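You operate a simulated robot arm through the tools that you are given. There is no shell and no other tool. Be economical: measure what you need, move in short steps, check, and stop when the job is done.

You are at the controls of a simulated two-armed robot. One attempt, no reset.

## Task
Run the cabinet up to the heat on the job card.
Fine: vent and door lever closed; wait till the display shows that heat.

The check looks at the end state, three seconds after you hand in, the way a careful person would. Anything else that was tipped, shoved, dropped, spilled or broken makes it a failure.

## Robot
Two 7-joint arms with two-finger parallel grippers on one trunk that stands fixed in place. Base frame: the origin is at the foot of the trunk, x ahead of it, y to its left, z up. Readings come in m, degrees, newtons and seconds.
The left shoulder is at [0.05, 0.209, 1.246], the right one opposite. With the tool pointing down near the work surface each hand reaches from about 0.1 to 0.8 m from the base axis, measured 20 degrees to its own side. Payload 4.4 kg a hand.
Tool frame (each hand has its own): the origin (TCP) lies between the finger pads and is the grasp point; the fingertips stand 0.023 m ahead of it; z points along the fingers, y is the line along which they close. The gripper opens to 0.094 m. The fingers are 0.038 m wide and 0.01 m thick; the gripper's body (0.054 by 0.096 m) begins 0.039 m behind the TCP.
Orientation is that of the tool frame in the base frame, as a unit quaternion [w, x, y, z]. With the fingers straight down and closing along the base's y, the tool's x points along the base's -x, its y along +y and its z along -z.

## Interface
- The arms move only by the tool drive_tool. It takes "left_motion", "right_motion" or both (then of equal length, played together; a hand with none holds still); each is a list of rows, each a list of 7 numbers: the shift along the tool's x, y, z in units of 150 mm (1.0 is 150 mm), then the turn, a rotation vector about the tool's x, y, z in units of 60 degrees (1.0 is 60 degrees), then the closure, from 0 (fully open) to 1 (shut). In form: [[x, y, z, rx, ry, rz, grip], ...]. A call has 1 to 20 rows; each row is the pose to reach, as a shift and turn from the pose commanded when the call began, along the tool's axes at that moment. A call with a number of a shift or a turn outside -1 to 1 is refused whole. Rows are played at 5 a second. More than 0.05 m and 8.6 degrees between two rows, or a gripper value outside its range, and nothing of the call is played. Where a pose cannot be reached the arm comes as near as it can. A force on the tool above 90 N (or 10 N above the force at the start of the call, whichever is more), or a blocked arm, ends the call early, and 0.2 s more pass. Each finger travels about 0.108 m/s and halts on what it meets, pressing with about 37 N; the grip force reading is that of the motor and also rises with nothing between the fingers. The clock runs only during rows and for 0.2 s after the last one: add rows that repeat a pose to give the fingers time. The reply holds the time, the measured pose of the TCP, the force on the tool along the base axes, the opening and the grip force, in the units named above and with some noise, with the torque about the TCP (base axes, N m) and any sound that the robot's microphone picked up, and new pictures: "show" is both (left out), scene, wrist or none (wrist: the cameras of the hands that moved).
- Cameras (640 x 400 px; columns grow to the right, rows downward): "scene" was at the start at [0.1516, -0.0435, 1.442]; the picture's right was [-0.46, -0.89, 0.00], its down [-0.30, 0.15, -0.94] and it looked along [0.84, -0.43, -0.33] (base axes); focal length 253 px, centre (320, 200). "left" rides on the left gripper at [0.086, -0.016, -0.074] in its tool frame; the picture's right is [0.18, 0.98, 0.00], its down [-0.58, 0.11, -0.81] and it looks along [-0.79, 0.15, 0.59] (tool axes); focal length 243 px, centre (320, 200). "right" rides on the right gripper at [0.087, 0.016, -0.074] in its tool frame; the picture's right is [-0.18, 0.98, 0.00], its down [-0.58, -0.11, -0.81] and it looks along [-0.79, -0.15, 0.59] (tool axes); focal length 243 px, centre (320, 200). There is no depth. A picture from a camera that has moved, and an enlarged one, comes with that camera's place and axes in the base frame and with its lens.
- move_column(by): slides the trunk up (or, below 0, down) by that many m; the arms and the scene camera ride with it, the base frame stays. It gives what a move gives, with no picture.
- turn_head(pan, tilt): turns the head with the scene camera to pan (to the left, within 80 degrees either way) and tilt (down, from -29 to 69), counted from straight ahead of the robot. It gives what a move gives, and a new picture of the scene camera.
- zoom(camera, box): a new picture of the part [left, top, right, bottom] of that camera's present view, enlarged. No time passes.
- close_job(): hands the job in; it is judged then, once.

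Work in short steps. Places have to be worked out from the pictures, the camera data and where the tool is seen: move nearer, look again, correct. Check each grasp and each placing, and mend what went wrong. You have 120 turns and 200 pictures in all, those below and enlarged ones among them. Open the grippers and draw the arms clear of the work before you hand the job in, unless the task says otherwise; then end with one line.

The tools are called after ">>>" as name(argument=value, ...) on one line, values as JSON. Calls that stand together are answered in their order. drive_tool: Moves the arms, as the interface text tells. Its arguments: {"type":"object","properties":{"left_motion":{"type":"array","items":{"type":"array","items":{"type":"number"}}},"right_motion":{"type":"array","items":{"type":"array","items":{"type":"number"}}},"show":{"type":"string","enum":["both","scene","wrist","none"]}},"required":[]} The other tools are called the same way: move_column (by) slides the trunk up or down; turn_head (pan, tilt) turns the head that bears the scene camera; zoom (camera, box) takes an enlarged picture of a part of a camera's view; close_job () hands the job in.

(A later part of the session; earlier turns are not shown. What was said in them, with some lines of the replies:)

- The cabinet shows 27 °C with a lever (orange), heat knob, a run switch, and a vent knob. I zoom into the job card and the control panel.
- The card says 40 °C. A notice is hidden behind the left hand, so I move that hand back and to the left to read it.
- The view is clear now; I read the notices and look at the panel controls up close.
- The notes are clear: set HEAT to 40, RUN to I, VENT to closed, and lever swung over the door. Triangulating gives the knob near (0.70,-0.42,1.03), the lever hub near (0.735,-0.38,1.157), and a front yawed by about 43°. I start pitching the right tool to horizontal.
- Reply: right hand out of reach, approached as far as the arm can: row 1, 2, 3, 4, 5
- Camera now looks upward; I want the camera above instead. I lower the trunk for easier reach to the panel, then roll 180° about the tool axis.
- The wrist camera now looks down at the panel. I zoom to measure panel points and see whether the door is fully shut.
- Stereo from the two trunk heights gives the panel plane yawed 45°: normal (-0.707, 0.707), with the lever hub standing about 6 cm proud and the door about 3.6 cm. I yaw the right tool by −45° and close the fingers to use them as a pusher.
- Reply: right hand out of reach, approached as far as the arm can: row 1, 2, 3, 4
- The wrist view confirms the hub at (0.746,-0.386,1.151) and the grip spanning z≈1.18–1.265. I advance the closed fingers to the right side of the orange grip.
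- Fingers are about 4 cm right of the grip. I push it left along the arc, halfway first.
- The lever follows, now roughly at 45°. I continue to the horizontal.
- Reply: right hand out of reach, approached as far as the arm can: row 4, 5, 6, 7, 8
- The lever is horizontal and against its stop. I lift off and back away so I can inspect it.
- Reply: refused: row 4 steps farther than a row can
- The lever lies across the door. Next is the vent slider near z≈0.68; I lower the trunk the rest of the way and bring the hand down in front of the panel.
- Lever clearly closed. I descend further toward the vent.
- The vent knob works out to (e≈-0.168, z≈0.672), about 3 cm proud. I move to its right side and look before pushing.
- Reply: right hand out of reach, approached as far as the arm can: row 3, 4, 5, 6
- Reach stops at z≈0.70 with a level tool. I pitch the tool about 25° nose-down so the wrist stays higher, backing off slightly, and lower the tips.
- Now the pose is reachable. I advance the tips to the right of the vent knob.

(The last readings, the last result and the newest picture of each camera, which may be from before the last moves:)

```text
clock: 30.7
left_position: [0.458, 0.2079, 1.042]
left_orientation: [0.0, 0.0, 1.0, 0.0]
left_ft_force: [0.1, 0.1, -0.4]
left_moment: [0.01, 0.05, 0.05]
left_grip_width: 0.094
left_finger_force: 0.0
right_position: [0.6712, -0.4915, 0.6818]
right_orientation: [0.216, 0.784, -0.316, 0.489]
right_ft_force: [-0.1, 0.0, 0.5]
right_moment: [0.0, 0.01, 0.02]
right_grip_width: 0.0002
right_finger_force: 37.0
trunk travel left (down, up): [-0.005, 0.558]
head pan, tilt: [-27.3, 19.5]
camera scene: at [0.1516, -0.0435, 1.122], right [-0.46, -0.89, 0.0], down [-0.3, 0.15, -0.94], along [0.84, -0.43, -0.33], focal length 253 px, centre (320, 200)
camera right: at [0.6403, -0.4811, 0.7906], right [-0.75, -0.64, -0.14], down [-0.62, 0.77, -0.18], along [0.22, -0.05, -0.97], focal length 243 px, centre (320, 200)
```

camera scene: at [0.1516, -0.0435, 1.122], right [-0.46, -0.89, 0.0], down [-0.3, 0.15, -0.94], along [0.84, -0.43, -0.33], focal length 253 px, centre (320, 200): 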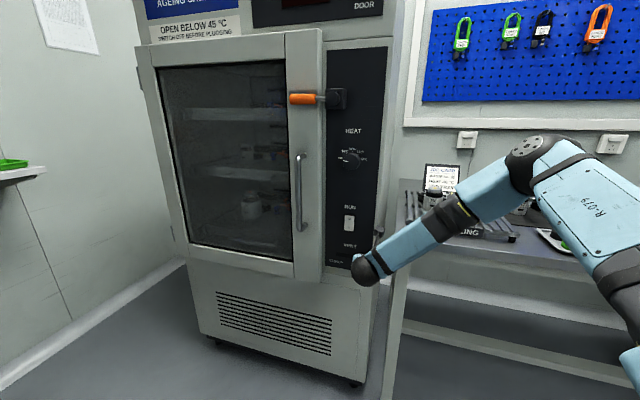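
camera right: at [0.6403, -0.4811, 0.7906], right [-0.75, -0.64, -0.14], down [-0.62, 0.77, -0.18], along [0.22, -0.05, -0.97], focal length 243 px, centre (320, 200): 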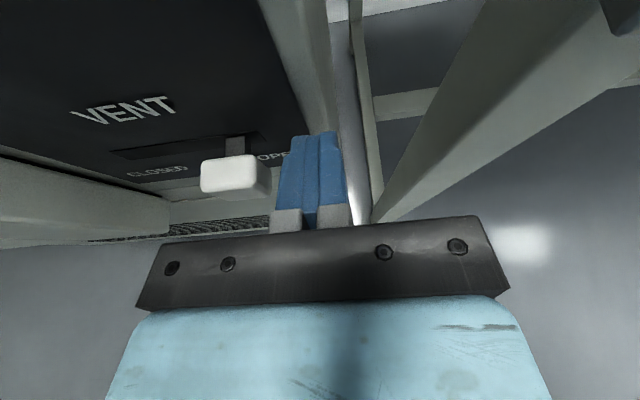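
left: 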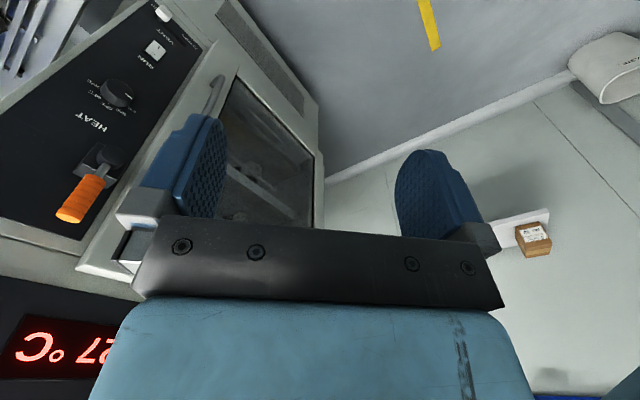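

Fingers sit just right of the vent knob. I push left toward CLOSED.

>>> drive_tool(right_motion=[[0, -0.1, 0, 0, 0, 0, 1], [0, -0.2, 0, 0, 0, 0, 1], [0, -0.3, 0, 0, 0, 0, 1], [0, -0.4, 0, 0, 0, 0, 1], [0, -0.46, 0, 0, 0, 0, 1], [0, -0.46, 0, 0, 0, 0, 1]], show="wrist")

```text
clock: 32.1
left_position: [0.4577, 0.2071, 1.0429]
left_orientation: [-0.001, -0.001, 1.0, 0.0]
left_ft_force: [0.3, 0.5, -0.3]
left_moment: [0.01, -0.02, -0.01]
left_grip_width: 0.0941
left_finger_force: 0.1
right_position: [0.7084, -0.4528, 0.6905]
right_orientation: [0.216, 0.784, -0.316, 0.489]
right_ft_force: [-0.3, -0.7, -0.7]
right_moment: [-0.01, -0.01, -0.01]
right_grip_width: 0.0002
right_finger_force: 36.9
right hand out of reach, approached as far as the arm can: row 4, 5, 6
trunk travel left (down, up): [-0.005, 0.558]
head pan, tilt: [-27.3, 19.5]
camera right: at [0.6781, -0.441, 0.8005], right [-0.75, -0.64, -0.14], down [-0.62, 0.76, -0.18], along [0.22, -0.05, -0.97], focal length 243 px, centre (320, 200)
```

right: 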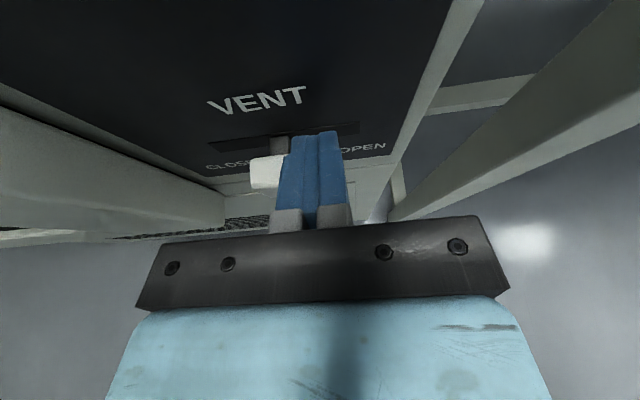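

The knob moved most of the way, but the arm hit a reach limit. I pitch 10° further nose-down and continue left.

>>> drive_tool(right_motion=[[0, 0, 0, 0, -0.09, 0, 1], [0, 0, 0, 0, -0.18, 0, 1], [0, -0.05, 0, 0, -0.18, 0, 1], [0, -0.1, 0, 0, -0.18, 0, 1], [0, -0.1, 0, 0, -0.18, 0, 1]], show="wrist")

```text
clock: 33.3
left_position: [0.4585, 0.2091, 1.0427]
left_orientation: [0.0, 0.001, 1.0, 0.0]
left_ft_force: [-0.8, 0.0, -1.1]
left_moment: [-0.04, -0.02, 0.0]
left_grip_width: 0.0942
left_finger_force: 0.0
right_position: [0.7214, -0.4403, 0.6924]
right_orientation: [0.186, 0.826, -0.334, 0.415]
right_ft_force: [-0.1, -0.3, 0.3]
right_moment: [0.0, -0.03, -0.01]
right_grip_width: 0.0
right_finger_force: 37.1
trunk travel left (down, up): [-0.005, 0.558]
head pan, tilt: [-27.3, 19.5]
camera right: at [0.7049, -0.4441, 0.8049], right [-0.78, -0.62, -0.12], down [-0.62, 0.78, 0.0], along [0.09, 0.08, -0.99], focal length 243 px, centre (320, 200)
```

right: 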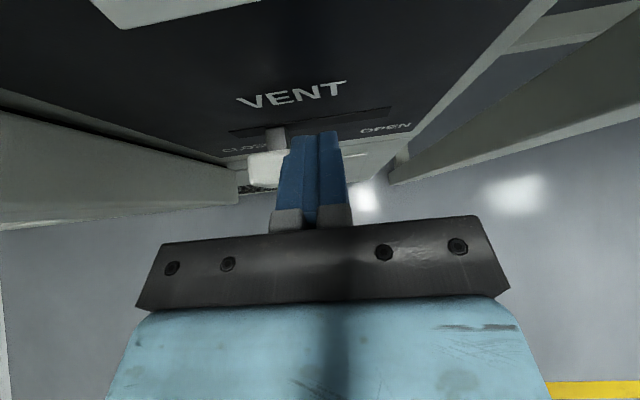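

The stem is still about 2 cm short of the slot's left end; I keep pushing.

>>> drive_tool(right_motion=[[0, -0.06, 0, 0, 0, 0, 1], [0, -0.12, 0, 0, 0, 0, 1], [0, -0.18, 0, 0, 0, 0, 1], [0, -0.23, 0, 0, 0, 0, 1], [0, -0.23, 0, 0, 0, 0, 1]], show="wrist")

```text
clock: 34.5
left_position: [0.4579, 0.2063, 1.042]
left_orientation: [0.0, 0.0, 1.0, 0.001]
left_ft_force: [-0.2, 0.1, -0.3]
left_moment: [-0.01, 0.0, -0.05]
left_grip_width: 0.0941
left_finger_force: 0.1
right_position: [0.7276, -0.4296, 0.6995]
right_orientation: [0.185, 0.827, -0.335, 0.412]
right_ft_force: [-9.6, -12.8, -8.6]
right_moment: [-0.22, 0.28, -0.19]
right_grip_width: 0.0001
right_finger_force: 37.6
right hand out of reach, approached as far as the arm can: row 2, 3, 4, 5
trunk travel left (down, up): [-0.005, 0.558]
head pan, tilt: [-27.3, 19.5]
camera right: at [0.7136, -0.4331, 0.8129], right [-0.78, -0.62, -0.12], down [-0.62, 0.78, 0.01], along [0.09, 0.08, -0.99], focal length 243 px, centre (320, 200)
```

right: 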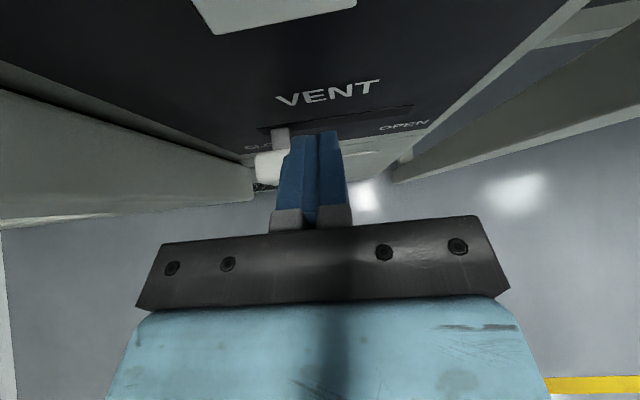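

There's now a 16 N reaction, consistent with the end stop. I back off and inspect.

>>> drive_tool(right_motion=[[0, 0.2, 0, 0, 0, 0, 1], [0, 0.4, 0, 0, 0, 0, 1], [-0.15, 0.45, -0.2, 0, 0, 0, 1], [-0.3, 0.45, -0.4, 0, 0, 0, 1], [-0.4, 0.45, -0.6, 0, 0, 0, 1], [-0.4, 0.45, -0.6, 0, 0, 0, 1]], show="both")

>>> zoom(camera="scene", box=[310, 190, 400, 280])

>>> zoom(camera="right", box=[60, 0, 340, 200])

```text
clock: 35.9
left_position: [0.4573, 0.208, 1.042]
left_orientation: [0.0, 0.0, 1.0, 0.001]
left_ft_force: [-0.4, -0.2, 0.0]
left_moment: [-0.04, 0.02, 0.03]
left_grip_width: 0.0938
left_finger_force: 0.0
right_position: [0.6048, -0.3995, 0.7075]
right_orientation: [0.186, 0.826, -0.335, 0.414]
right_ft_force: [-0.4, 0.0, 0.2]
right_moment: [0.0, 0.03, -0.01]
right_grip_width: 0.0
right_finger_force: 37.4
trunk travel left (down, up): [-0.005, 0.558]
head pan, tilt: [-27.3, 19.5]
camera scene: at [0.1515, -0.0434, 1.122], right [-0.46, -0.89, 0.0], down [-0.3, 0.15, -0.94], along [0.84, -0.43, -0.33], focal length 253 px, centre (320, 200)
camera right: at [0.5893, -0.4025, 0.8213], right [-0.78, -0.62, -0.12], down [-0.62, 0.78, 0.0], along [0.09, 0.08, -0.99], focal length 243 px, centre (320, 200)
```

scene: 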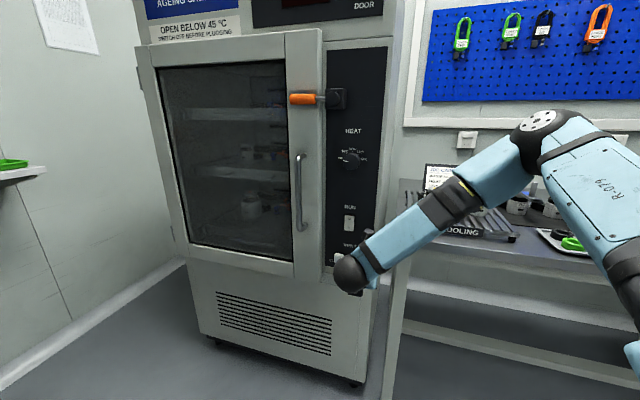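
right: 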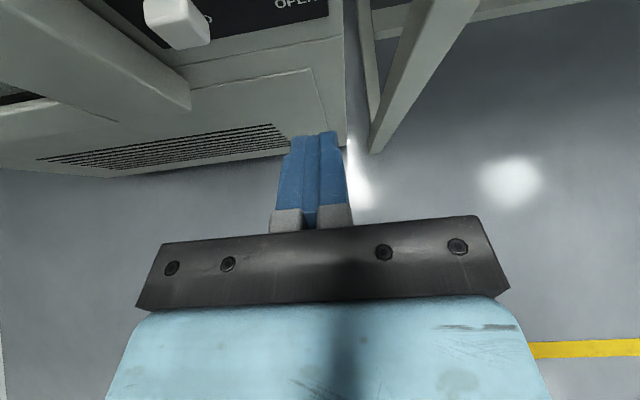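

```text
4.44 times, centred on (355, 235) of scene
camera zoom: at [0.1515, -0.0434, 1.122], right [-0.46, -0.89, 0.0], down [-0.3, 0.15, -0.94], along [0.84, -0.43, -0.33], focal length 1125 px, centre (164, 44)
```

zoom: 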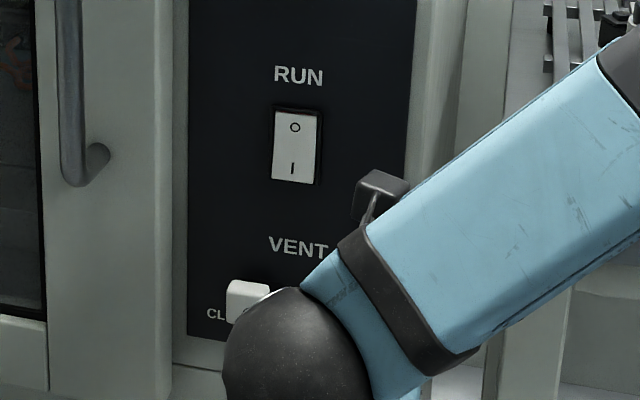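

```text
2.00 times, centred on (200, 100) of right
camera zoom: at [0.5893, -0.4025, 0.8213], right [-0.78, -0.62, -0.12], down [-0.62, 0.78, 0.0], along [0.09, 0.08, -0.99], focal length 485 px, centre (560, 400)
```

zoom: 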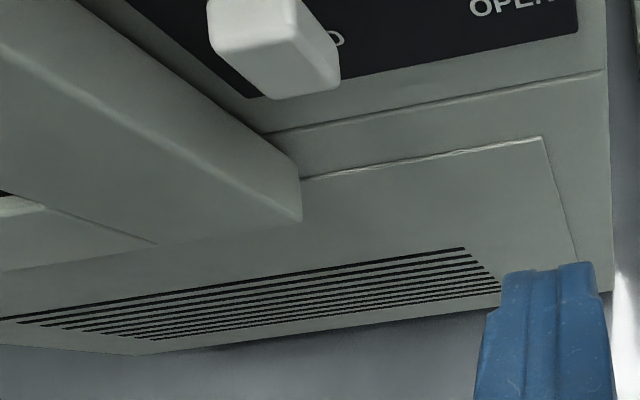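

The arm hides part of the slot. I raise the hand and pitch back to level for a clear look.

>>> drive_tool(right_motion=[[0.2, 0, -0.15, 0, 0.12, 0, 1], [0.4, 0, -0.3, 0, 0.25, 0, 1], [0.6, 0, -0.45, 0, 0.38, 0, 1], [0.8, 0, -0.6, 0, 0.5, 0, 1], [1, 0, -0.75, 0, 0.6, 0, 1], [1, 0, -0.75, 0, 0.6, 0, 1]], show="both")

>>> zoom(camera="scene", box=[310, 190, 400, 280])

```text
clock: 37.3
left_position: [0.4564, 0.2079, 1.0407]
left_orientation: [0.0, 0.0, 1.0, -0.001]
left_ft_force: [-0.1, 0.7, -1.0]
left_moment: [-0.01, -0.03, 0.02]
left_grip_width: 0.0941
left_finger_force: 0.1
right_position: [0.6091, -0.3928, 0.8938]
right_orientation: [0.28, 0.657, -0.261, 0.649]
right_ft_force: [0.3, -1.1, -0.4]
right_moment: [-0.01, -0.01, -0.01]
right_grip_width: 0.0
right_finger_force: 37.2
trunk travel left (down, up): [-0.005, 0.558]
head pan, tilt: [-27.3, 19.5]
camera scene: at [0.1516, -0.0435, 1.122], right [-0.46, -0.89, 0.0], down [-0.3, 0.15, -0.94], along [0.84, -0.43, -0.33], focal length 253 px, centre (320, 200)
camera right: at [0.5476, -0.3505, 0.9811], right [-0.7, -0.7, -0.15], down [-0.51, 0.64, -0.58], along [0.51, -0.33, -0.8], focal length 243 px, centre (320, 200)
```

scene: 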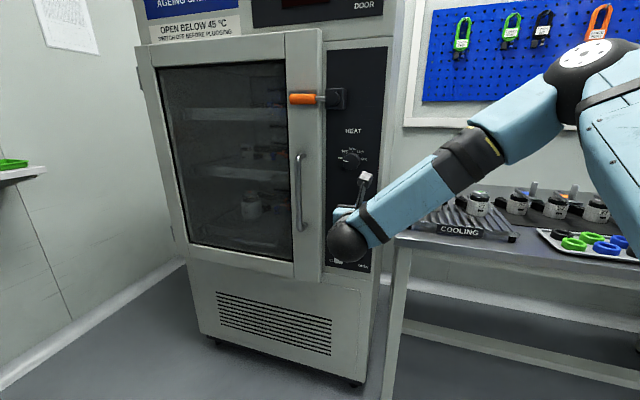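
right: 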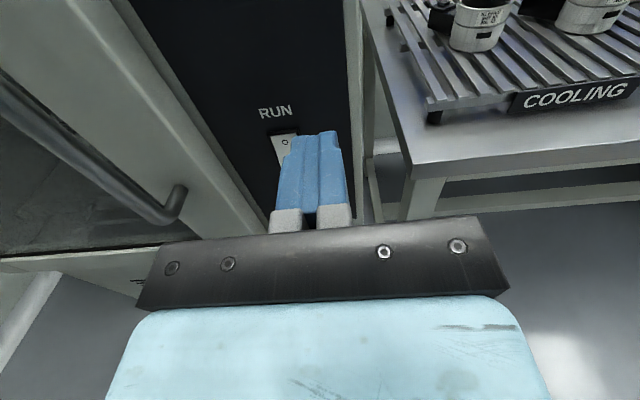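

```text
4.44 times, centred on (355, 235) of scene
camera zoom: at [0.1516, -0.0435, 1.122], right [-0.46, -0.89, 0.0], down [-0.3, 0.15, -0.94], along [0.84, -0.43, -0.33], focal length 1125 px, centre (164, 44)
```

zoom: 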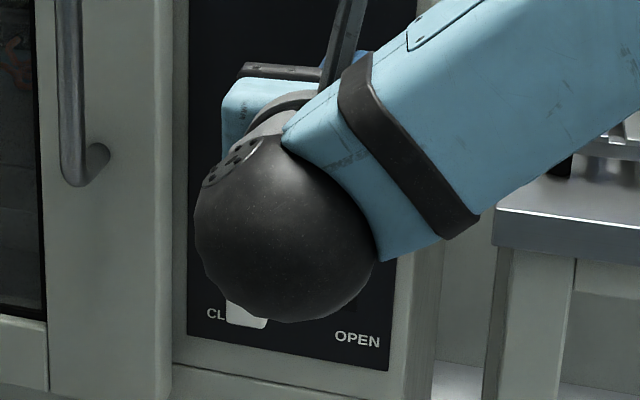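

OPEN is uncovered and the knob covers the CLOSED side; I'll verify again later. Now up to the heat knob, opening the gripper.

>>> drive_tool(right_motion=[[0.1, 0, -0.15, 0, 0, 0, 1], [0.35, -0.1, -0.3, 0, 0, 0, 0.8], [0.6, -0.2, -0.3, 0, 0, 0, 0.6], [0.65, -0.35, -0.3, 0, 0, 0, 0.4], [0.65, -0.35, -0.3, 0, 0, 0, 0.2], [0.65, -0.35, -0.3, 0, 0, 0, 0.2]], show="both")

>>> zoom(camera="scene", box=[310, 190, 400, 280])

>>> zoom(camera="right", box=[220, 0, 440, 220])

```text
clock: 38.7
left_position: [0.4575, 0.2075, 1.0415]
left_orientation: [0.0, 0.0, 1.0, 0.0]
left_ft_force: [0.6, 0.8, -0.4]
left_moment: [0.0, -0.01, 0.0]
left_grip_width: 0.0937
left_finger_force: 0.0
right_position: [0.6165, -0.3236, 0.9925]
right_orientation: [0.281, 0.658, -0.262, 0.648]
right_ft_force: [-0.2, 0.1, 0.5]
right_moment: [0.03, -0.02, 0.0]
right_grip_width: 0.0753
right_finger_force: 0.0
trunk travel left (down, up): [-0.005, 0.558]
head pan, tilt: [-27.3, 19.5]
camera scene: at [0.1515, -0.0435, 1.122], right [-0.46, -0.89, 0.0], down [-0.3, 0.15, -0.94], along [0.84, -0.43, -0.33], focal length 253 px, centre (320, 200)
camera right: at [0.5554, -0.2808, 1.0778], right [-0.7, -0.7, -0.15], down [-0.51, 0.64, -0.58], along [0.5, -0.33, -0.8], focal length 243 px, centre (320, 200)
```

scene: 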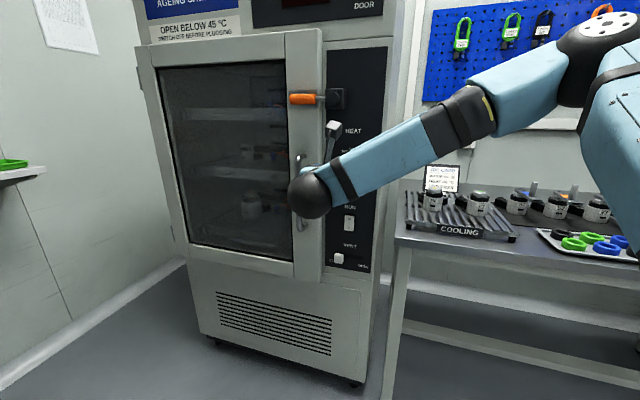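
right: 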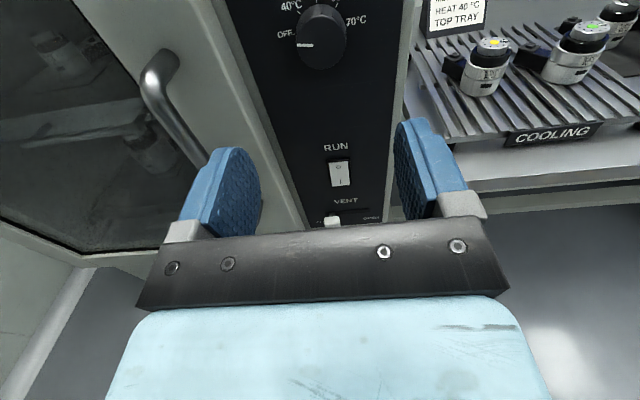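

```text
4.44 times, centred on (355, 235) of scene
camera zoom: at [0.1515, -0.0435, 1.122], right [-0.46, -0.89, 0.0], down [-0.3, 0.15, -0.94], along [0.84, -0.43, -0.33], focal length 1125 px, centre (164, 44)
```

zoom: 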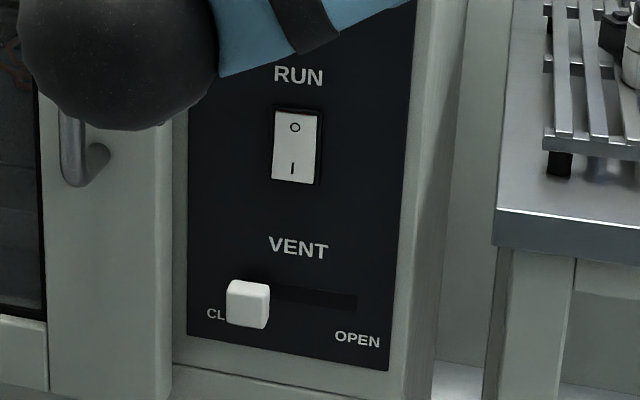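

```text
1.82 times, centred on (330, 110) of right
camera zoom: at [0.5554, -0.2808, 1.0778], right [-0.7, -0.7, -0.15], down [-0.51, 0.64, -0.58], along [0.5, -0.33, -0.8], focal length 441 px, centre (302, 364)
```

zoom: 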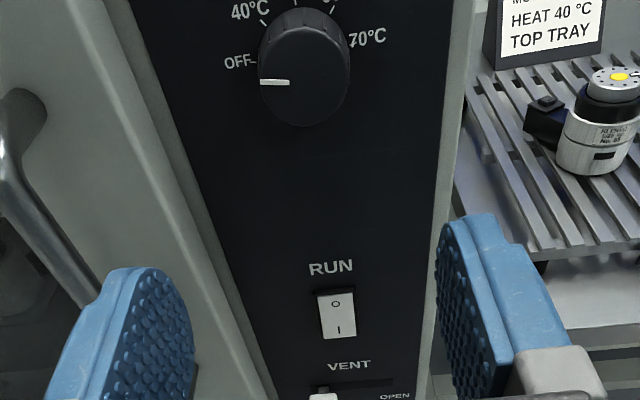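

The vent is fully closed (symmetrical with its open position). The heat knob sits at e≈-0.207, z≈0.983, with scale steps of about 40°. I pre-roll −20°, then approach straight in with open fingers.

>>> drive_tool(right_motion=[[-0.06, 0, 0.15, 0, 0, -0.11, 0.2], [-0.06, 0, 0.35, 0, 0, -0.22, 0.2], [-0.06, 0, 0.55, 0, 0, -0.33, 0.2], [-0.06, 0, 0.75, 0, 0, -0.33, 0.2], [-0.06, 0, 0.75, 0, 0, -0.33, 0.2]], show="both")

```text
clock: 39.9
left_position: [0.4582, 0.2068, 1.0418]
left_orientation: [0.0, 0.0, 1.0, 0.0]
left_ft_force: [0.3, 0.5, -0.1]
left_moment: [0.0, -0.04, 0.03]
left_grip_width: 0.0938
left_finger_force: 0.0
right_position: [0.6976, -0.4017, 0.9823]
right_orientation: [0.388, 0.693, -0.145, 0.59]
right_ft_force: [0.0, 0.2, 0.1]
right_moment: [-0.02, 0.01, 0.01]
right_grip_width: 0.075
right_finger_force: 0.3
trunk travel left (down, up): [-0.005, 0.558]
head pan, tilt: [-27.3, 19.5]
camera scene: at [0.1516, -0.0435, 1.122], right [-0.46, -0.89, 0.0], down [-0.3, 0.15, -0.94], along [0.84, -0.43, -0.33], focal length 253 px, centre (320, 200)
camera right: at [0.6552, -0.3385, 1.0677], right [-0.69, -0.69, 0.19], down [-0.65, 0.49, -0.58], along [0.31, -0.53, -0.79], focal length 243 px, centre (320, 200)
```

scene: 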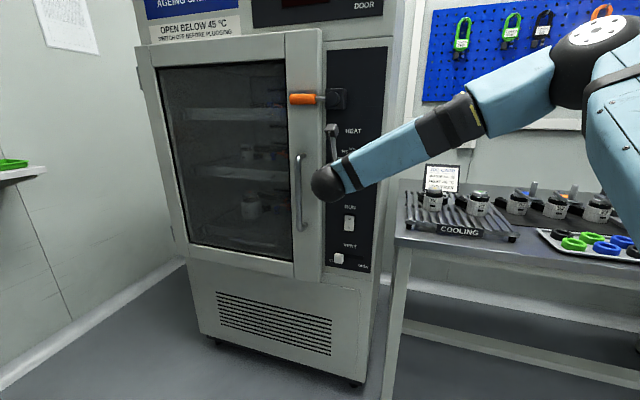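
right: 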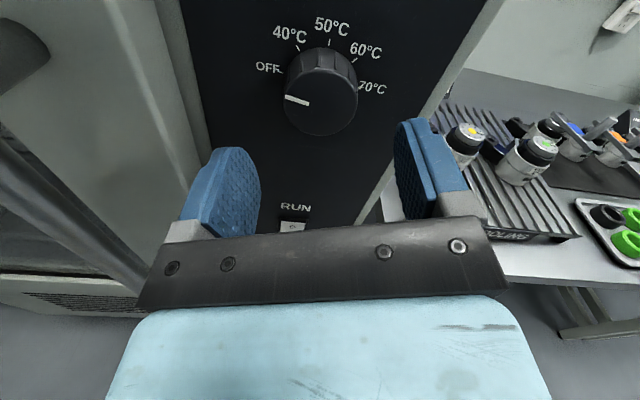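

Aligned with the knob. I advance 5 cm and close on it.

>>> drive_tool(right_motion=[[0.03, 0.015, 0.12, 0, 0, 0, 0.2], [0.03, 0.015, 0.25, 0, 0, 0, 0.2], [0.03, 0.015, 0.35, 0, 0, 0, 0.2], [0.03, 0.015, 0.35, 0, 0, 0, 0.5], [0.03, 0.015, 0.35, 0, 0, 0, 0.6], [0.03, 0.015, 0.35, 0, 0, 0, 0.7]], show="wrist")

```text
clock: 41.3
left_position: [0.4585, 0.2078, 1.0399]
left_orientation: [-0.001, 0.0, 1.0, 0.0]
left_ft_force: [-0.3, -0.4, 0.7]
left_moment: [0.02, -0.02, 0.0]
left_grip_width: 0.0938
left_finger_force: 0.0
right_position: [0.7326, -0.4382, 0.986]
right_orientation: [0.387, 0.694, -0.143, 0.59]
right_ft_force: [11.2, 6.7, -3.0]
right_moment: [-0.24, -0.25, 0.79]
right_grip_width: 0.0465
right_finger_force: 45.6
trunk travel left (down, up): [-0.005, 0.558]
head pan, tilt: [-27.3, 19.5]
camera right: at [0.693, -0.3755, 1.0717], right [-0.69, -0.69, 0.19], down [-0.65, 0.49, -0.58], along [0.31, -0.53, -0.79], focal length 243 px, centre (320, 200)
```

right: 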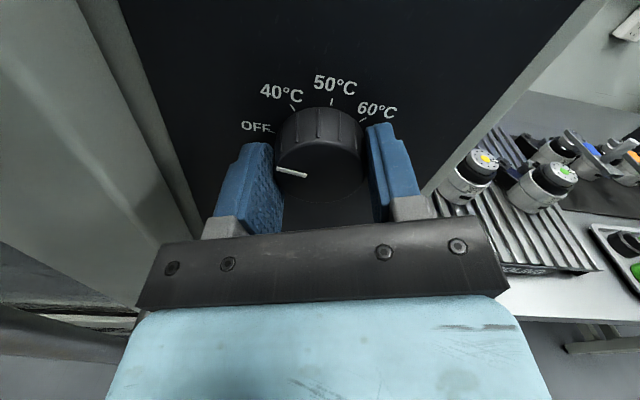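

Knob gripped, with a small sideways load. I ease 2 mm left and rotate clockwise 40°.

>>> drive_tool(right_motion=[[0, -0.015, 0, 0, 0, 0, 0.75], [0, -0.015, 0, 0, 0, 0.11, 0.75], [0, -0.015, 0, 0, 0, 0.22, 0.75], [0, -0.015, 0, 0, 0, 0.33, 0.75], [0, -0.015, 0, 0, 0, 0.44, 0.75], [0, -0.015, 0, 0, 0, 0.55, 0.75], [0, -0.015, 0, 0, 0, 0.667, 0.75], [0, -0.015, 0, 0, 0, 0.667, 0.75]], show="wrist")

```text
clock: 43.1
left_position: [0.4578, 0.2074, 1.042]
left_orientation: [0.0, 0.0, 1.0, 0.001]
left_ft_force: [0.3, -0.1, 0.0]
left_moment: [-0.02, -0.05, -0.06]
left_grip_width: 0.094
left_finger_force: 0.1
right_position: [0.7332, -0.4378, 0.9867]
right_orientation: [0.161, 0.601, -0.374, 0.688]
right_ft_force: [-2.0, -9.4, 2.5]
right_moment: [0.15, 0.15, -0.39]
right_grip_width: 0.0463
right_finger_force: 44.7
trunk travel left (down, up): [-0.005, 0.558]
head pan, tilt: [-27.3, 19.5]
camera right: at [0.6503, -0.4179, 1.062], right [-0.62, -0.61, -0.49], down [-0.36, 0.78, -0.51], along [0.7, -0.14, -0.7], focal length 243 px, centre (320, 200)
```

right: 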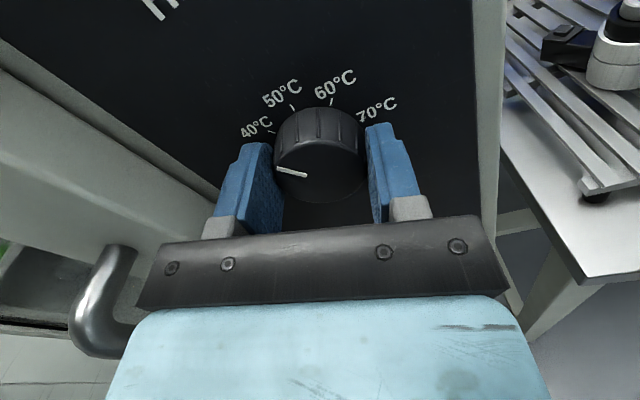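

The pointer now lines up with 40 °C the way it did with OFF. I release and back out to check.

>>> drive_tool(right_motion=[[0, 0, 0, 0, 0, 0, 0.4], [0, 0, 0, 0, 0, 0, 0.2], [0, 0, 0, 0, 0, 0, 0.15], [0, 0, -0.2, 0, 0, 0, 0.15], [0, 0, -0.45, 0, 0, -0.1, 0.15], [0, 0, -0.7, 0, 0, -0.2, 0.15], [0, 0, -0.9, 0, 0, -0.33, 0.15], [0, 0, -0.9, 0, 0, -0.33, 0.15]], show="both")

>>> zoom(camera="right", box=[220, 0, 420, 140])

```text
clock: 44.9
left_position: [0.456, 0.2073, 1.0422]
left_orientation: [0.001, 0.0, 1.0, 0.001]
left_ft_force: [0.5, -0.5, -0.2]
left_moment: [0.01, 0.0, 0.0]
left_grip_width: 0.094
left_finger_force: 0.0
right_position: [0.6366, -0.3442, 0.9844]
right_orientation: [0.278, 0.657, -0.264, 0.65]
right_ft_force: [0.0, 0.6, 0.3]
right_moment: [0.0, -0.04, 0.0]
right_grip_width: 0.0799
right_finger_force: 0.0
trunk travel left (down, up): [-0.005, 0.558]
head pan, tilt: [-27.3, 19.5]
camera scene: at [0.1516, -0.0435, 1.122], right [-0.46, -0.89, 0.0], down [-0.3, 0.15, -0.94], along [0.84, -0.43, -0.33], focal length 253 px, centre (320, 200)
camera right: at [0.5749, -0.3022, 1.0709], right [-0.7, -0.7, -0.16], down [-0.5, 0.64, -0.58], along [0.51, -0.33, -0.8], focal length 243 px, centre (320, 200)
```

scene: 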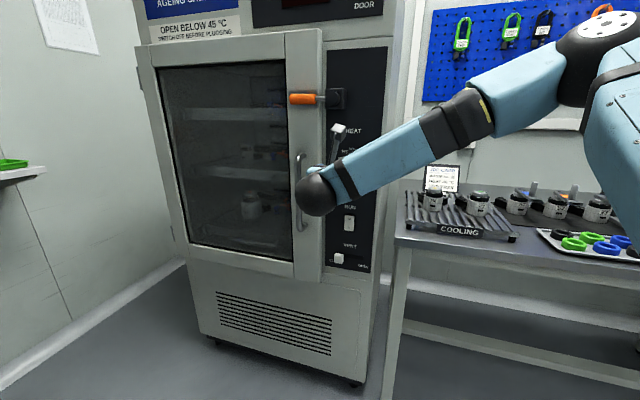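
right: 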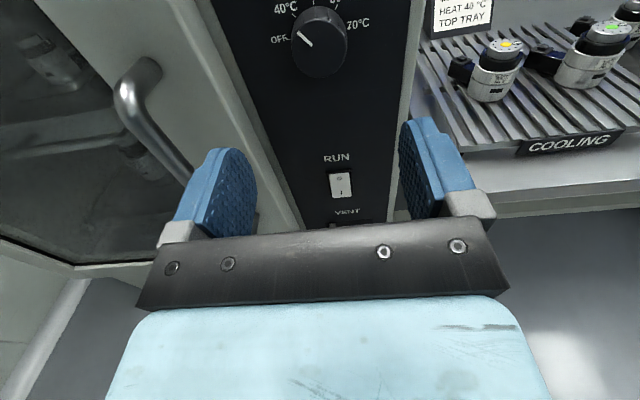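

```text
2.86 times, centred on (320, 70) of right
camera zoom: at [0.5749, -0.3022, 1.0709], right [-0.7, -0.7, -0.16], down [-0.5, 0.64, -0.58], along [0.51, -0.33, -0.8], focal length 693 px, centre (320, 571)
```

zoom: 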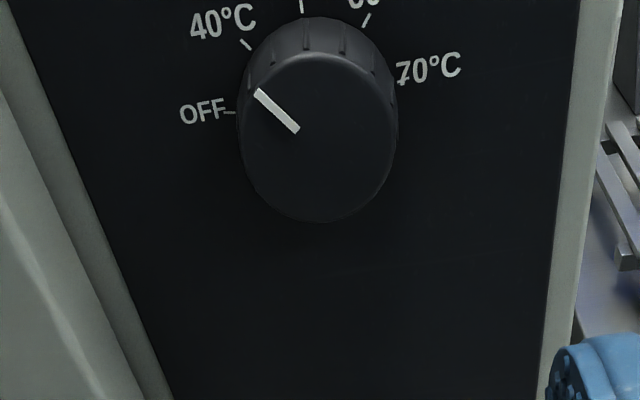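

The knob reads 40. Next is the RUN rocker's lower half (I) at about e=-0.213, z≈0.768. I close the fingers and descend in front of it.

>>> drive_tool(right_motion=[[-0.2, 0, -0.1, 0, 0, 0, 0.4], [-0.45, 0, -0.1, 0, 0, 0, 0.7], [-0.7, -0.02, -0.1, 0, 0, 0, 1], [-0.95, -0.04, -0.1, 0, 0, 0, 1], [-1, -0.04, -0.1, 0, 0, 0, 1], [-1, -0.04, -0.1, 0, 0, 0, 1]], show="none")

>>> drive_tool(right_motion=[[-0.2, 0, 0.2, 0, 0, 0, 1], [-0.4, 0, 0.4, 0, 0, 0, 1], [-0.48, 0, 0.6, 0, 0, 0, 1], [-0.48, 0, 0.75, 0, 0, 0, 1], [-0.48, 0, 0.75, 0, 0, 0, 1]], show="both")

```text
clock: 46.3
left_position: [0.4576, 0.208, 1.0411]
left_orientation: [0.0, 0.001, 1.0, 0.0]
left_ft_force: [0.3, 0.4, -0.4]
left_moment: [0.03, -0.03, 0.0]
left_grip_width: 0.0942
left_finger_force: 0.0
right_position: [0.6279, -0.3301, 0.8351]
right_orientation: [0.278, 0.656, -0.265, 0.65]
right_ft_force: [-0.7, 0.2, -0.6]
right_moment: [0.0, 0.01, -0.01]
right_grip_width: 0.0
right_finger_force: 36.7
trunk travel left (down, up): [-0.005, 0.558]
head pan, tilt: [-27.3, 19.5]
```

```text
clock: 47.5
left_position: [0.457, 0.2081, 1.0404]
left_orientation: [0.0, 0.0, 1.0, 0.0]
left_ft_force: [0.5, 0.5, -0.3]
left_moment: [-0.01, 0.0, -0.01]
left_grip_width: 0.0939
left_finger_force: 0.1
right_position: [0.7019, -0.4167, 0.7745]
right_orientation: [0.278, 0.657, -0.264, 0.649]
right_ft_force: [0.1, 0.3, 0.0]
right_moment: [-0.03, 0.01, 0.0]
right_grip_width: 0.0
right_finger_force: 37.3
right hand out of reach, approached as far as the arm can: row 2, 3, 4, 5
trunk travel left (down, up): [-0.005, 0.558]
head pan, tilt: [-27.3, 19.5]
camera scene: at [0.1516, -0.0435, 1.122], right [-0.46, -0.89, 0.0], down [-0.3, 0.15, -0.94], along [0.84, -0.43, -0.33], focal length 253 px, centre (320, 200)
camera right: at [0.6387, -0.3752, 0.8602], right [-0.7, -0.7, -0.16], down [-0.5, 0.64, -0.58], along [0.51, -0.32, -0.8], focal length 243 px, centre (320, 200)
```

scene: 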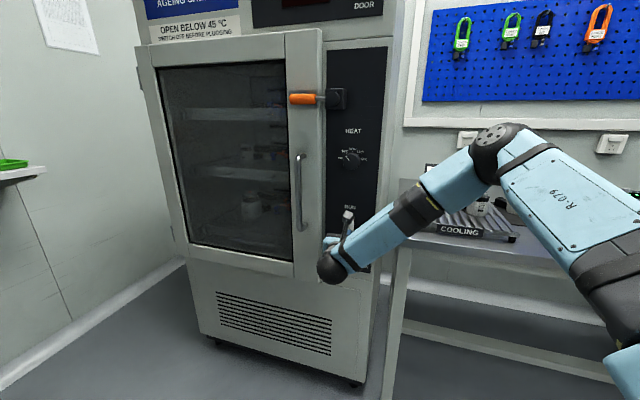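
right: 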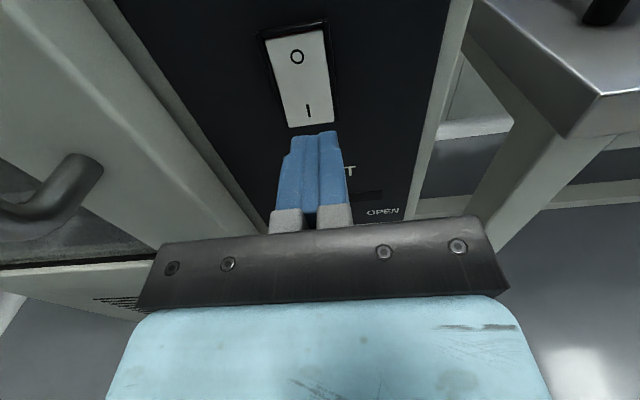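

Rocker's I mark is at about (e=-0.209, z=0.770). Reach is marginal, so I pitch 20° nose-down, so the upper tip edge lands on the lower half.

>>> drive_tool(right_motion=[[0, 0, -0.05, 0, -0.11, 0, 1], [0, 0, -0.05, 0, -0.22, 0, 1], [-0.03, 0, 0, 0, -0.33, 0, 1], [-0.03, 0, 0, 0, -0.33, 0, 1]], show="wrist")

```text
clock: 48.5
left_position: [0.4573, 0.2075, 1.0415]
left_orientation: [0.0, 0.0, 1.0, -0.001]
left_ft_force: [0.8, -0.5, 1.1]
left_moment: [0.01, -0.03, -0.05]
left_grip_width: 0.094
left_finger_force: 0.1
right_position: [0.701, -0.4166, 0.7669]
right_orientation: [0.228, 0.759, -0.308, 0.527]
right_ft_force: [-0.5, -1.2, 0.6]
right_moment: [-0.02, -0.02, -0.01]
right_grip_width: 0.0
right_finger_force: 36.8
trunk travel left (down, up): [-0.005, 0.558]
head pan, tilt: [-27.3, 19.5]
camera right: at [0.6624, -0.3983, 0.8751], right [-0.74, -0.65, -0.15], down [-0.6, 0.75, -0.27], along [0.29, -0.11, -0.95], focal length 243 px, centre (320, 200)
```

right: 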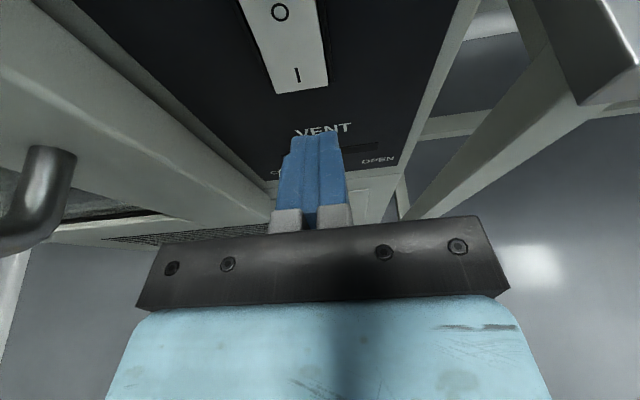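

In reach now. I shift slightly left and down, approach contact, then press with small steps.

>>> drive_tool(right_motion=[[-0.03, -0.05, 0.1, 0, 0, 0, 1], [0.01, -0.05, 0.18, 0, 0, 0, 1], [0.025, -0.05, 0.246, 0, 0, 0, 1], [0.04, -0.05, 0.28, 0, 0, 0, 1], [0.05, -0.05, 0.31, 0, 0, 0, 1], [0.05, -0.05, 0.31, 0, 0, 0, 1]], show="wrist")

```text
clock: 49.6
left_position: [0.4568, 0.2086, 1.0428]
left_orientation: [0.002, 0.0, 1.0, -0.001]
left_ft_force: [0.3, 0.1, 0.9]
left_moment: [-0.01, 0.02, -0.01]
left_grip_width: 0.0941
left_finger_force: 0.0
right_position: [0.7329, -0.4337, 0.7554]
right_orientation: [0.225, 0.764, -0.303, 0.523]
right_ft_force: [-24.6, 16.6, 6.9]
right_moment: [-0.24, -0.43, -0.17]
right_grip_width: 0.0001
right_finger_force: 36.8
trunk travel left (down, up): [-0.005, 0.558]
head pan, tilt: [-27.3, 19.5]
stopped in row 5 (right hand): the force on the tool passed its limit at 97 N (the readings are from after the stop); the commanded pose is now the measured one
camera right: at [0.6949, -0.4169, 0.8632], right [-0.74, -0.66, -0.15], down [-0.61, 0.74, -0.26], along [0.28, -0.1, -0.95], focal length 243 px, centre (320, 200)
```

right: 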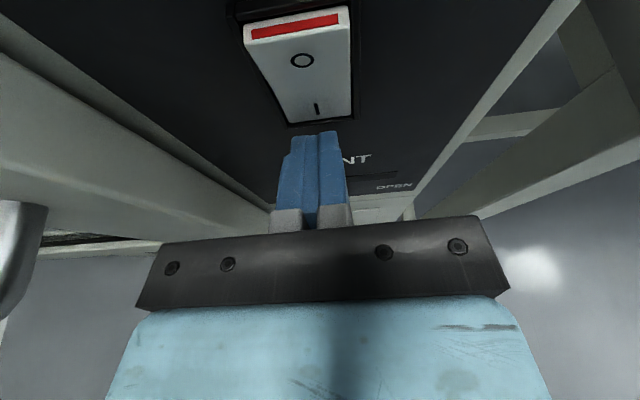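

The rocker flipped, with its red flank showing. I back away and tilt the head up to read the display and lamps.

>>> drive_tool(right_motion=[[-0.05, 0, -0.15, 0, 0, 0, 1], [-0.12, 0, -0.35, 0, 0, 0, 1], [-0.2, 0.15, -0.55, 0, 0, 0, 1], [-0.3, 0.4, -0.7, 0, 0, 0, 1], [-0.35, 0.65, -0.8, 0, 0, 0, 1], [-0.35, 0.9, -0.8, 0, 0, 0, 1], [-0.35, 1, -0.8, 0, 0, 0, 1]], show="none")

>>> turn_head(pan=-30, tilt=5)

>>> zoom(camera="scene", box=[220, 20, 400, 150])

>>> zoom(camera="scene", box=[280, 150, 420, 350])

```text
clock: 51.2
left_position: [0.4572, 0.2079, 1.0407]
left_orientation: [0.0, 0.001, 1.0, 0.0]
left_ft_force: [-0.2, 0.8, -0.5]
left_moment: [0.01, -0.01, 0.0]
left_grip_width: 0.0938
left_finger_force: 0.2
right_position: [0.5363, -0.4516, 0.7513]
right_orientation: [0.226, 0.763, -0.305, 0.523]
right_ft_force: [0.7, 0.9, 0.4]
right_moment: [0.0, 0.02, -0.02]
right_grip_width: 0.0
right_finger_force: 36.9
trunk travel left (down, up): [-0.005, 0.558]
head pan, tilt: [-27.3, 19.5]
```

```text
clock: 52.0
left_position: [0.4581, 0.2079, 1.0409]
left_orientation: [0.0, 0.0, 1.0, 0.0]
left_ft_force: [0.6, -0.3, -0.1]
left_moment: [0.0, 0.0, 0.0]
left_grip_width: 0.094
left_finger_force: 0.0
right_position: [0.5355, -0.4521, 0.7504]
right_orientation: [0.226, 0.764, -0.305, 0.522]
right_ft_force: [-0.5, 0.4, 0.6]
right_moment: [0.01, 0.0, -0.01]
right_grip_width: 0.0
right_finger_force: 37.1
trunk travel left (down, up): [-0.005, 0.558]
head pan, tilt: [-30.0, 5.0]
camera scene: at [0.1484, -0.0466, 1.1455], right [-0.5, -0.87, 0.0], down [-0.08, 0.04, -1.0], along [0.86, -0.5, -0.09], focal length 253 px, centre (320, 200)
```

scene: 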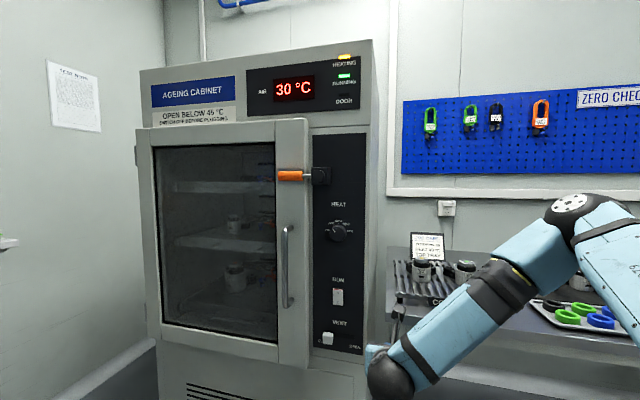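

```text
3.08 times, centred on (310, 85) of scene
camera zoom: at [0.1484, -0.0466, 1.1455], right [-0.5, -0.87, 0.0], down [-0.08, 0.04, -1.0], along [0.86, -0.5, -0.09], focal length 779 px, centre (351, 554)
```

zoom: 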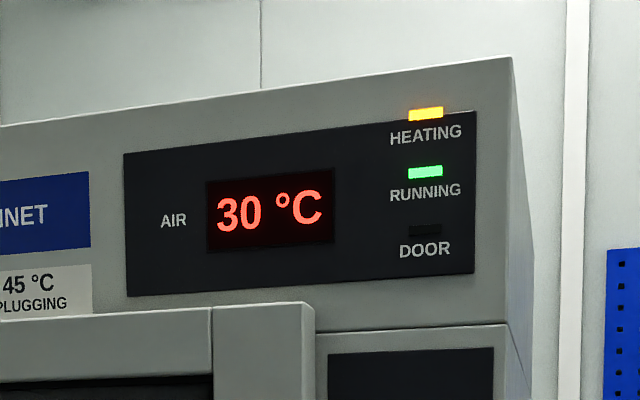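

```text
2.00 times, centred on (350, 250) of scene
camera zoom: at [0.1484, -0.0466, 1.1455], right [-0.5, -0.87, 0.0], down [-0.08, 0.04, -1.0], along [0.86, -0.5, -0.09], focal length 506 px, centre (260, 100)
```

zoom: 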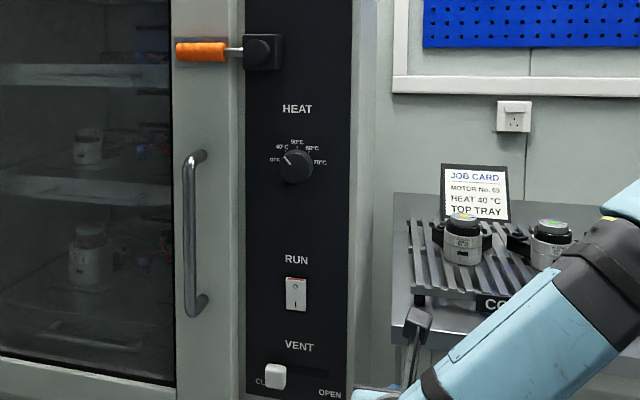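

Heating and running lamps are on, the door lamp is off, and the display is climbing (30 °C). I draw the right arm back, open its gripper and wait.

>>> drive_tool(right_motion=[[0, 0, -0.2, 0, 0, 0, 1], [0, 0, -0.4, 0, 0, 0, 0.7], [0, 0, -0.6, 0, 0, 0, 0.4], [0, 0, -0.6, 0, 0, 0, 0], [0, 0, -0.6, 0, 0, 0, 0], [0, 0, -0.6, 0, 0, 0, 0], [0, 0, -0.6, 0, 0, 0, 0], [0, 0, -0.6, 0, 0, 0, 0], [0, 0, -0.6, 0, 0, 0, 0], [0, 0, -0.6, 0, 0, 0, 0], [0, 0, -0.6, 0, 0, 0, 0], [0, 0, -0.6, 0, 0, 0, 0], [0, 0, -0.6, 0, 0, 0, 0], [0, 0, -0.6, 0, 0, 0, 0], [0, 0, -0.6, 0, 0, 0, 0], [0, 0, -0.6, 0, 0, 0, 0], [0, 0, -0.6, 0, 0, 0, 0], [0, 0, -0.6, 0, 0, 0, 0], [0, 0, -0.6, 0, 0, 0, 0], [0, 0, -0.6, 0, 0, 0, 0]], show="scene")

>>> zoom(camera="scene", box=[280, 150, 380, 280])

```text
clock: 56.2
left_position: [0.4574, 0.2077, 1.0412]
left_orientation: [0.0, 0.001, 1.0, 0.0]
left_ft_force: [-0.2, -0.1, 0.0]
left_moment: [-0.02, -0.01, 0.0]
left_grip_width: 0.0941
left_finger_force: 0.0
right_position: [0.4764, -0.393, 0.7833]
right_orientation: [0.227, 0.763, -0.306, 0.522]
right_ft_force: [0.2, -0.5, 0.0]
right_moment: [0.0, 0.01, -0.03]
right_grip_width: 0.094
right_finger_force: 0.0
trunk travel left (down, up): [-0.005, 0.558]
head pan, tilt: [-30.0, 5.0]
camera scene: at [0.1483, -0.0466, 1.1455], right [-0.5, -0.87, 0.0], down [-0.08, 0.04, -1.0], along [0.86, -0.5, -0.09], focal length 253 px, centre (320, 200)
```

scene: 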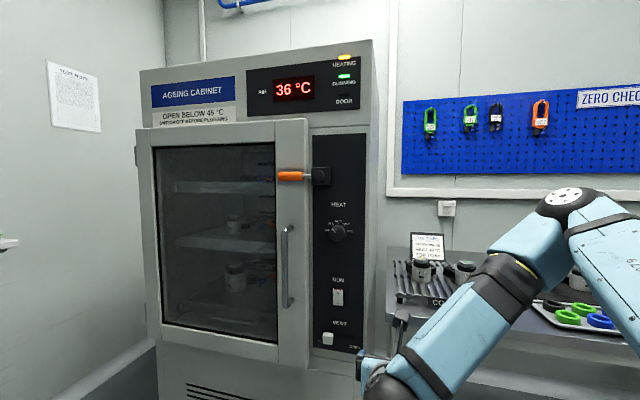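

```text
3.08 times, centred on (330, 215) of scene
camera zoom: at [0.1483, -0.0466, 1.1455], right [-0.5, -0.87, 0.0], down [-0.08, 0.04, -1.0], along [0.86, -0.5, -0.09], focal length 779 px, centre (289, 154)
```

zoom: 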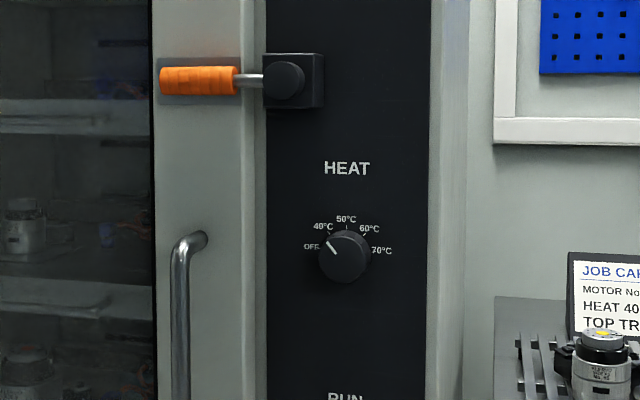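

Display shows 36 °C, still heating. I wait on.

>>> drive_tool(right_motion=[[0, 0, 0, 0, 0, 0, 0], [0, 0, 0, 0, 0, 0, 0], [0, 0, 0, 0, 0, 0, 0], [0, 0, 0, 0, 0, 0, 0], [0, 0, 0, 0, 0, 0, 0], [0, 0, 0, 0, 0, 0, 0], [0, 0, 0, 0, 0, 0, 0], [0, 0, 0, 0, 0, 0, 0], [0, 0, 0, 0, 0, 0, 0], [0, 0, 0, 0, 0, 0, 0], [0, 0, 0, 0, 0, 0, 0], [0, 0, 0, 0, 0, 0, 0], [0, 0, 0, 0, 0, 0, 0], [0, 0, 0, 0, 0, 0, 0], [0, 0, 0, 0, 0, 0, 0], [0, 0, 0, 0, 0, 0, 0], [0, 0, 0, 0, 0, 0, 0], [0, 0, 0, 0, 0, 0, 0]], show="scene")

>>> zoom(camera="scene", box=[220, 40, 380, 140])

```text
clock: 60.0
left_position: [0.4575, 0.2072, 1.042]
left_orientation: [0.0, 0.0, 1.0, 0.0]
left_ft_force: [-0.9, -0.6, -0.5]
left_moment: [-0.01, 0.01, -0.02]
left_grip_width: 0.0939
left_finger_force: 0.1
right_position: [0.4775, -0.3936, 0.783]
right_orientation: [0.226, 0.764, -0.305, 0.521]
right_ft_force: [0.2, -0.3, 0.3]
right_moment: [-0.03, 0.0, 0.02]
right_grip_width: 0.0943
right_finger_force: 0.1
trunk travel left (down, up): [-0.005, 0.558]
head pan, tilt: [-30.0, 5.0]
camera scene: at [0.1483, -0.0466, 1.1455], right [-0.5, -0.87, 0.0], down [-0.08, 0.04, -1.0], along [0.86, -0.5, -0.09], focal length 253 px, centre (320, 200)
```

scene: 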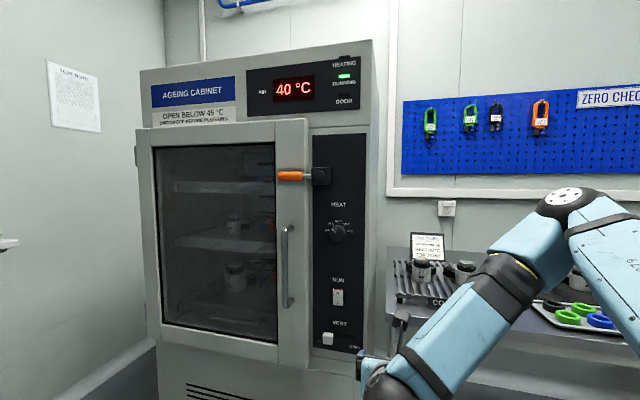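

```text
4.00 times, centred on (300, 90) of scene
camera zoom: at [0.1483, -0.0466, 1.1455], right [-0.5, -0.87, 0.0], down [-0.08, 0.04, -1.0], along [0.86, -0.5, -0.09], focal length 1012 px, centre (400, 640)
```

zoom: 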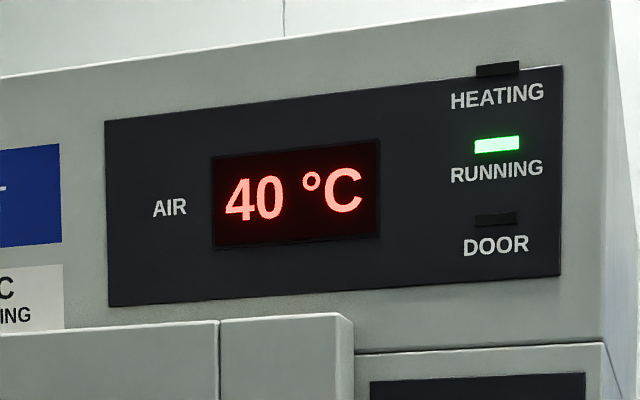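

It shows 40 °C and the heating has cut out. I wait a few seconds more to check that it holds.

>>> drive_tool(right_motion=[[0, 0, 0, 0, 0, 0, 0], [0, 0, 0, 0, 0, 0, 0], [0, 0, 0, 0, 0, 0, 0], [0, 0, 0, 0, 0, 0, 0], [0, 0, 0, 0, 0, 0, 0], [0, 0, 0, 0, 0, 0, 0], [0, 0, 0, 0, 0, 0, 0], [0, 0, 0, 0, 0, 0, 0], [0, 0, 0, 0, 0, 0, 0], [0, 0, 0, 0, 0, 0, 0], [0, 0, 0, 0, 0, 0, 0], [0, 0, 0, 0, 0, 0, 0], [0, 0, 0, 0, 0, 0, 0], [0, 0, 0, 0, 0, 0, 0], [0, 0, 0, 0, 0, 0, 0]], show="scene")

```text
clock: 63.2
left_position: [0.4577, 0.2078, 1.0405]
left_orientation: [0.0, 0.0, 1.0, 0.001]
left_ft_force: [-0.6, -0.1, 0.3]
left_moment: [0.01, -0.04, 0.02]
left_grip_width: 0.094
left_finger_force: 0.1
right_position: [0.4762, -0.3931, 0.7835]
right_orientation: [0.226, 0.764, -0.305, 0.522]
right_ft_force: [-0.1, -0.3, 0.5]
right_moment: [0.02, -0.02, 0.02]
right_grip_width: 0.0941
right_finger_force: 0.1
trunk travel left (down, up): [-0.005, 0.558]
head pan, tilt: [-30.0, 5.0]
camera scene: at [0.1483, -0.0466, 1.1455], right [-0.5, -0.87, 0.0], down [-0.08, 0.04, -1.0], along [0.86, -0.5, -0.09], focal length 253 px, centre (320, 200)
```

scene: 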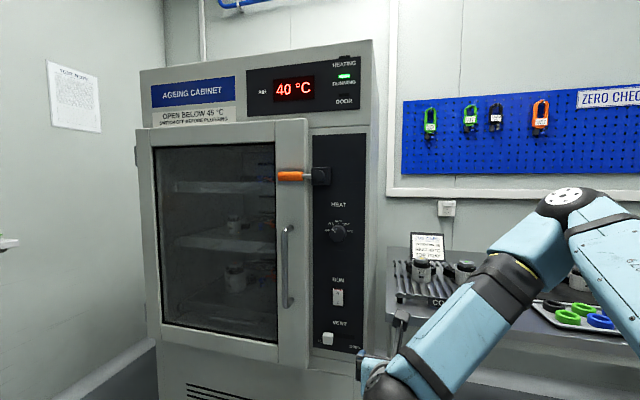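

The display holds at 40 °C, the lever and vent are closed, and both arms are clear with grippers open. I hand the job in.

>>> close_job()

```text
The job is handed in.
```

The cabinet is running and its display holds at the job card's 40 °C, with the vent and door lever closed, both arms clear and the job handed in.
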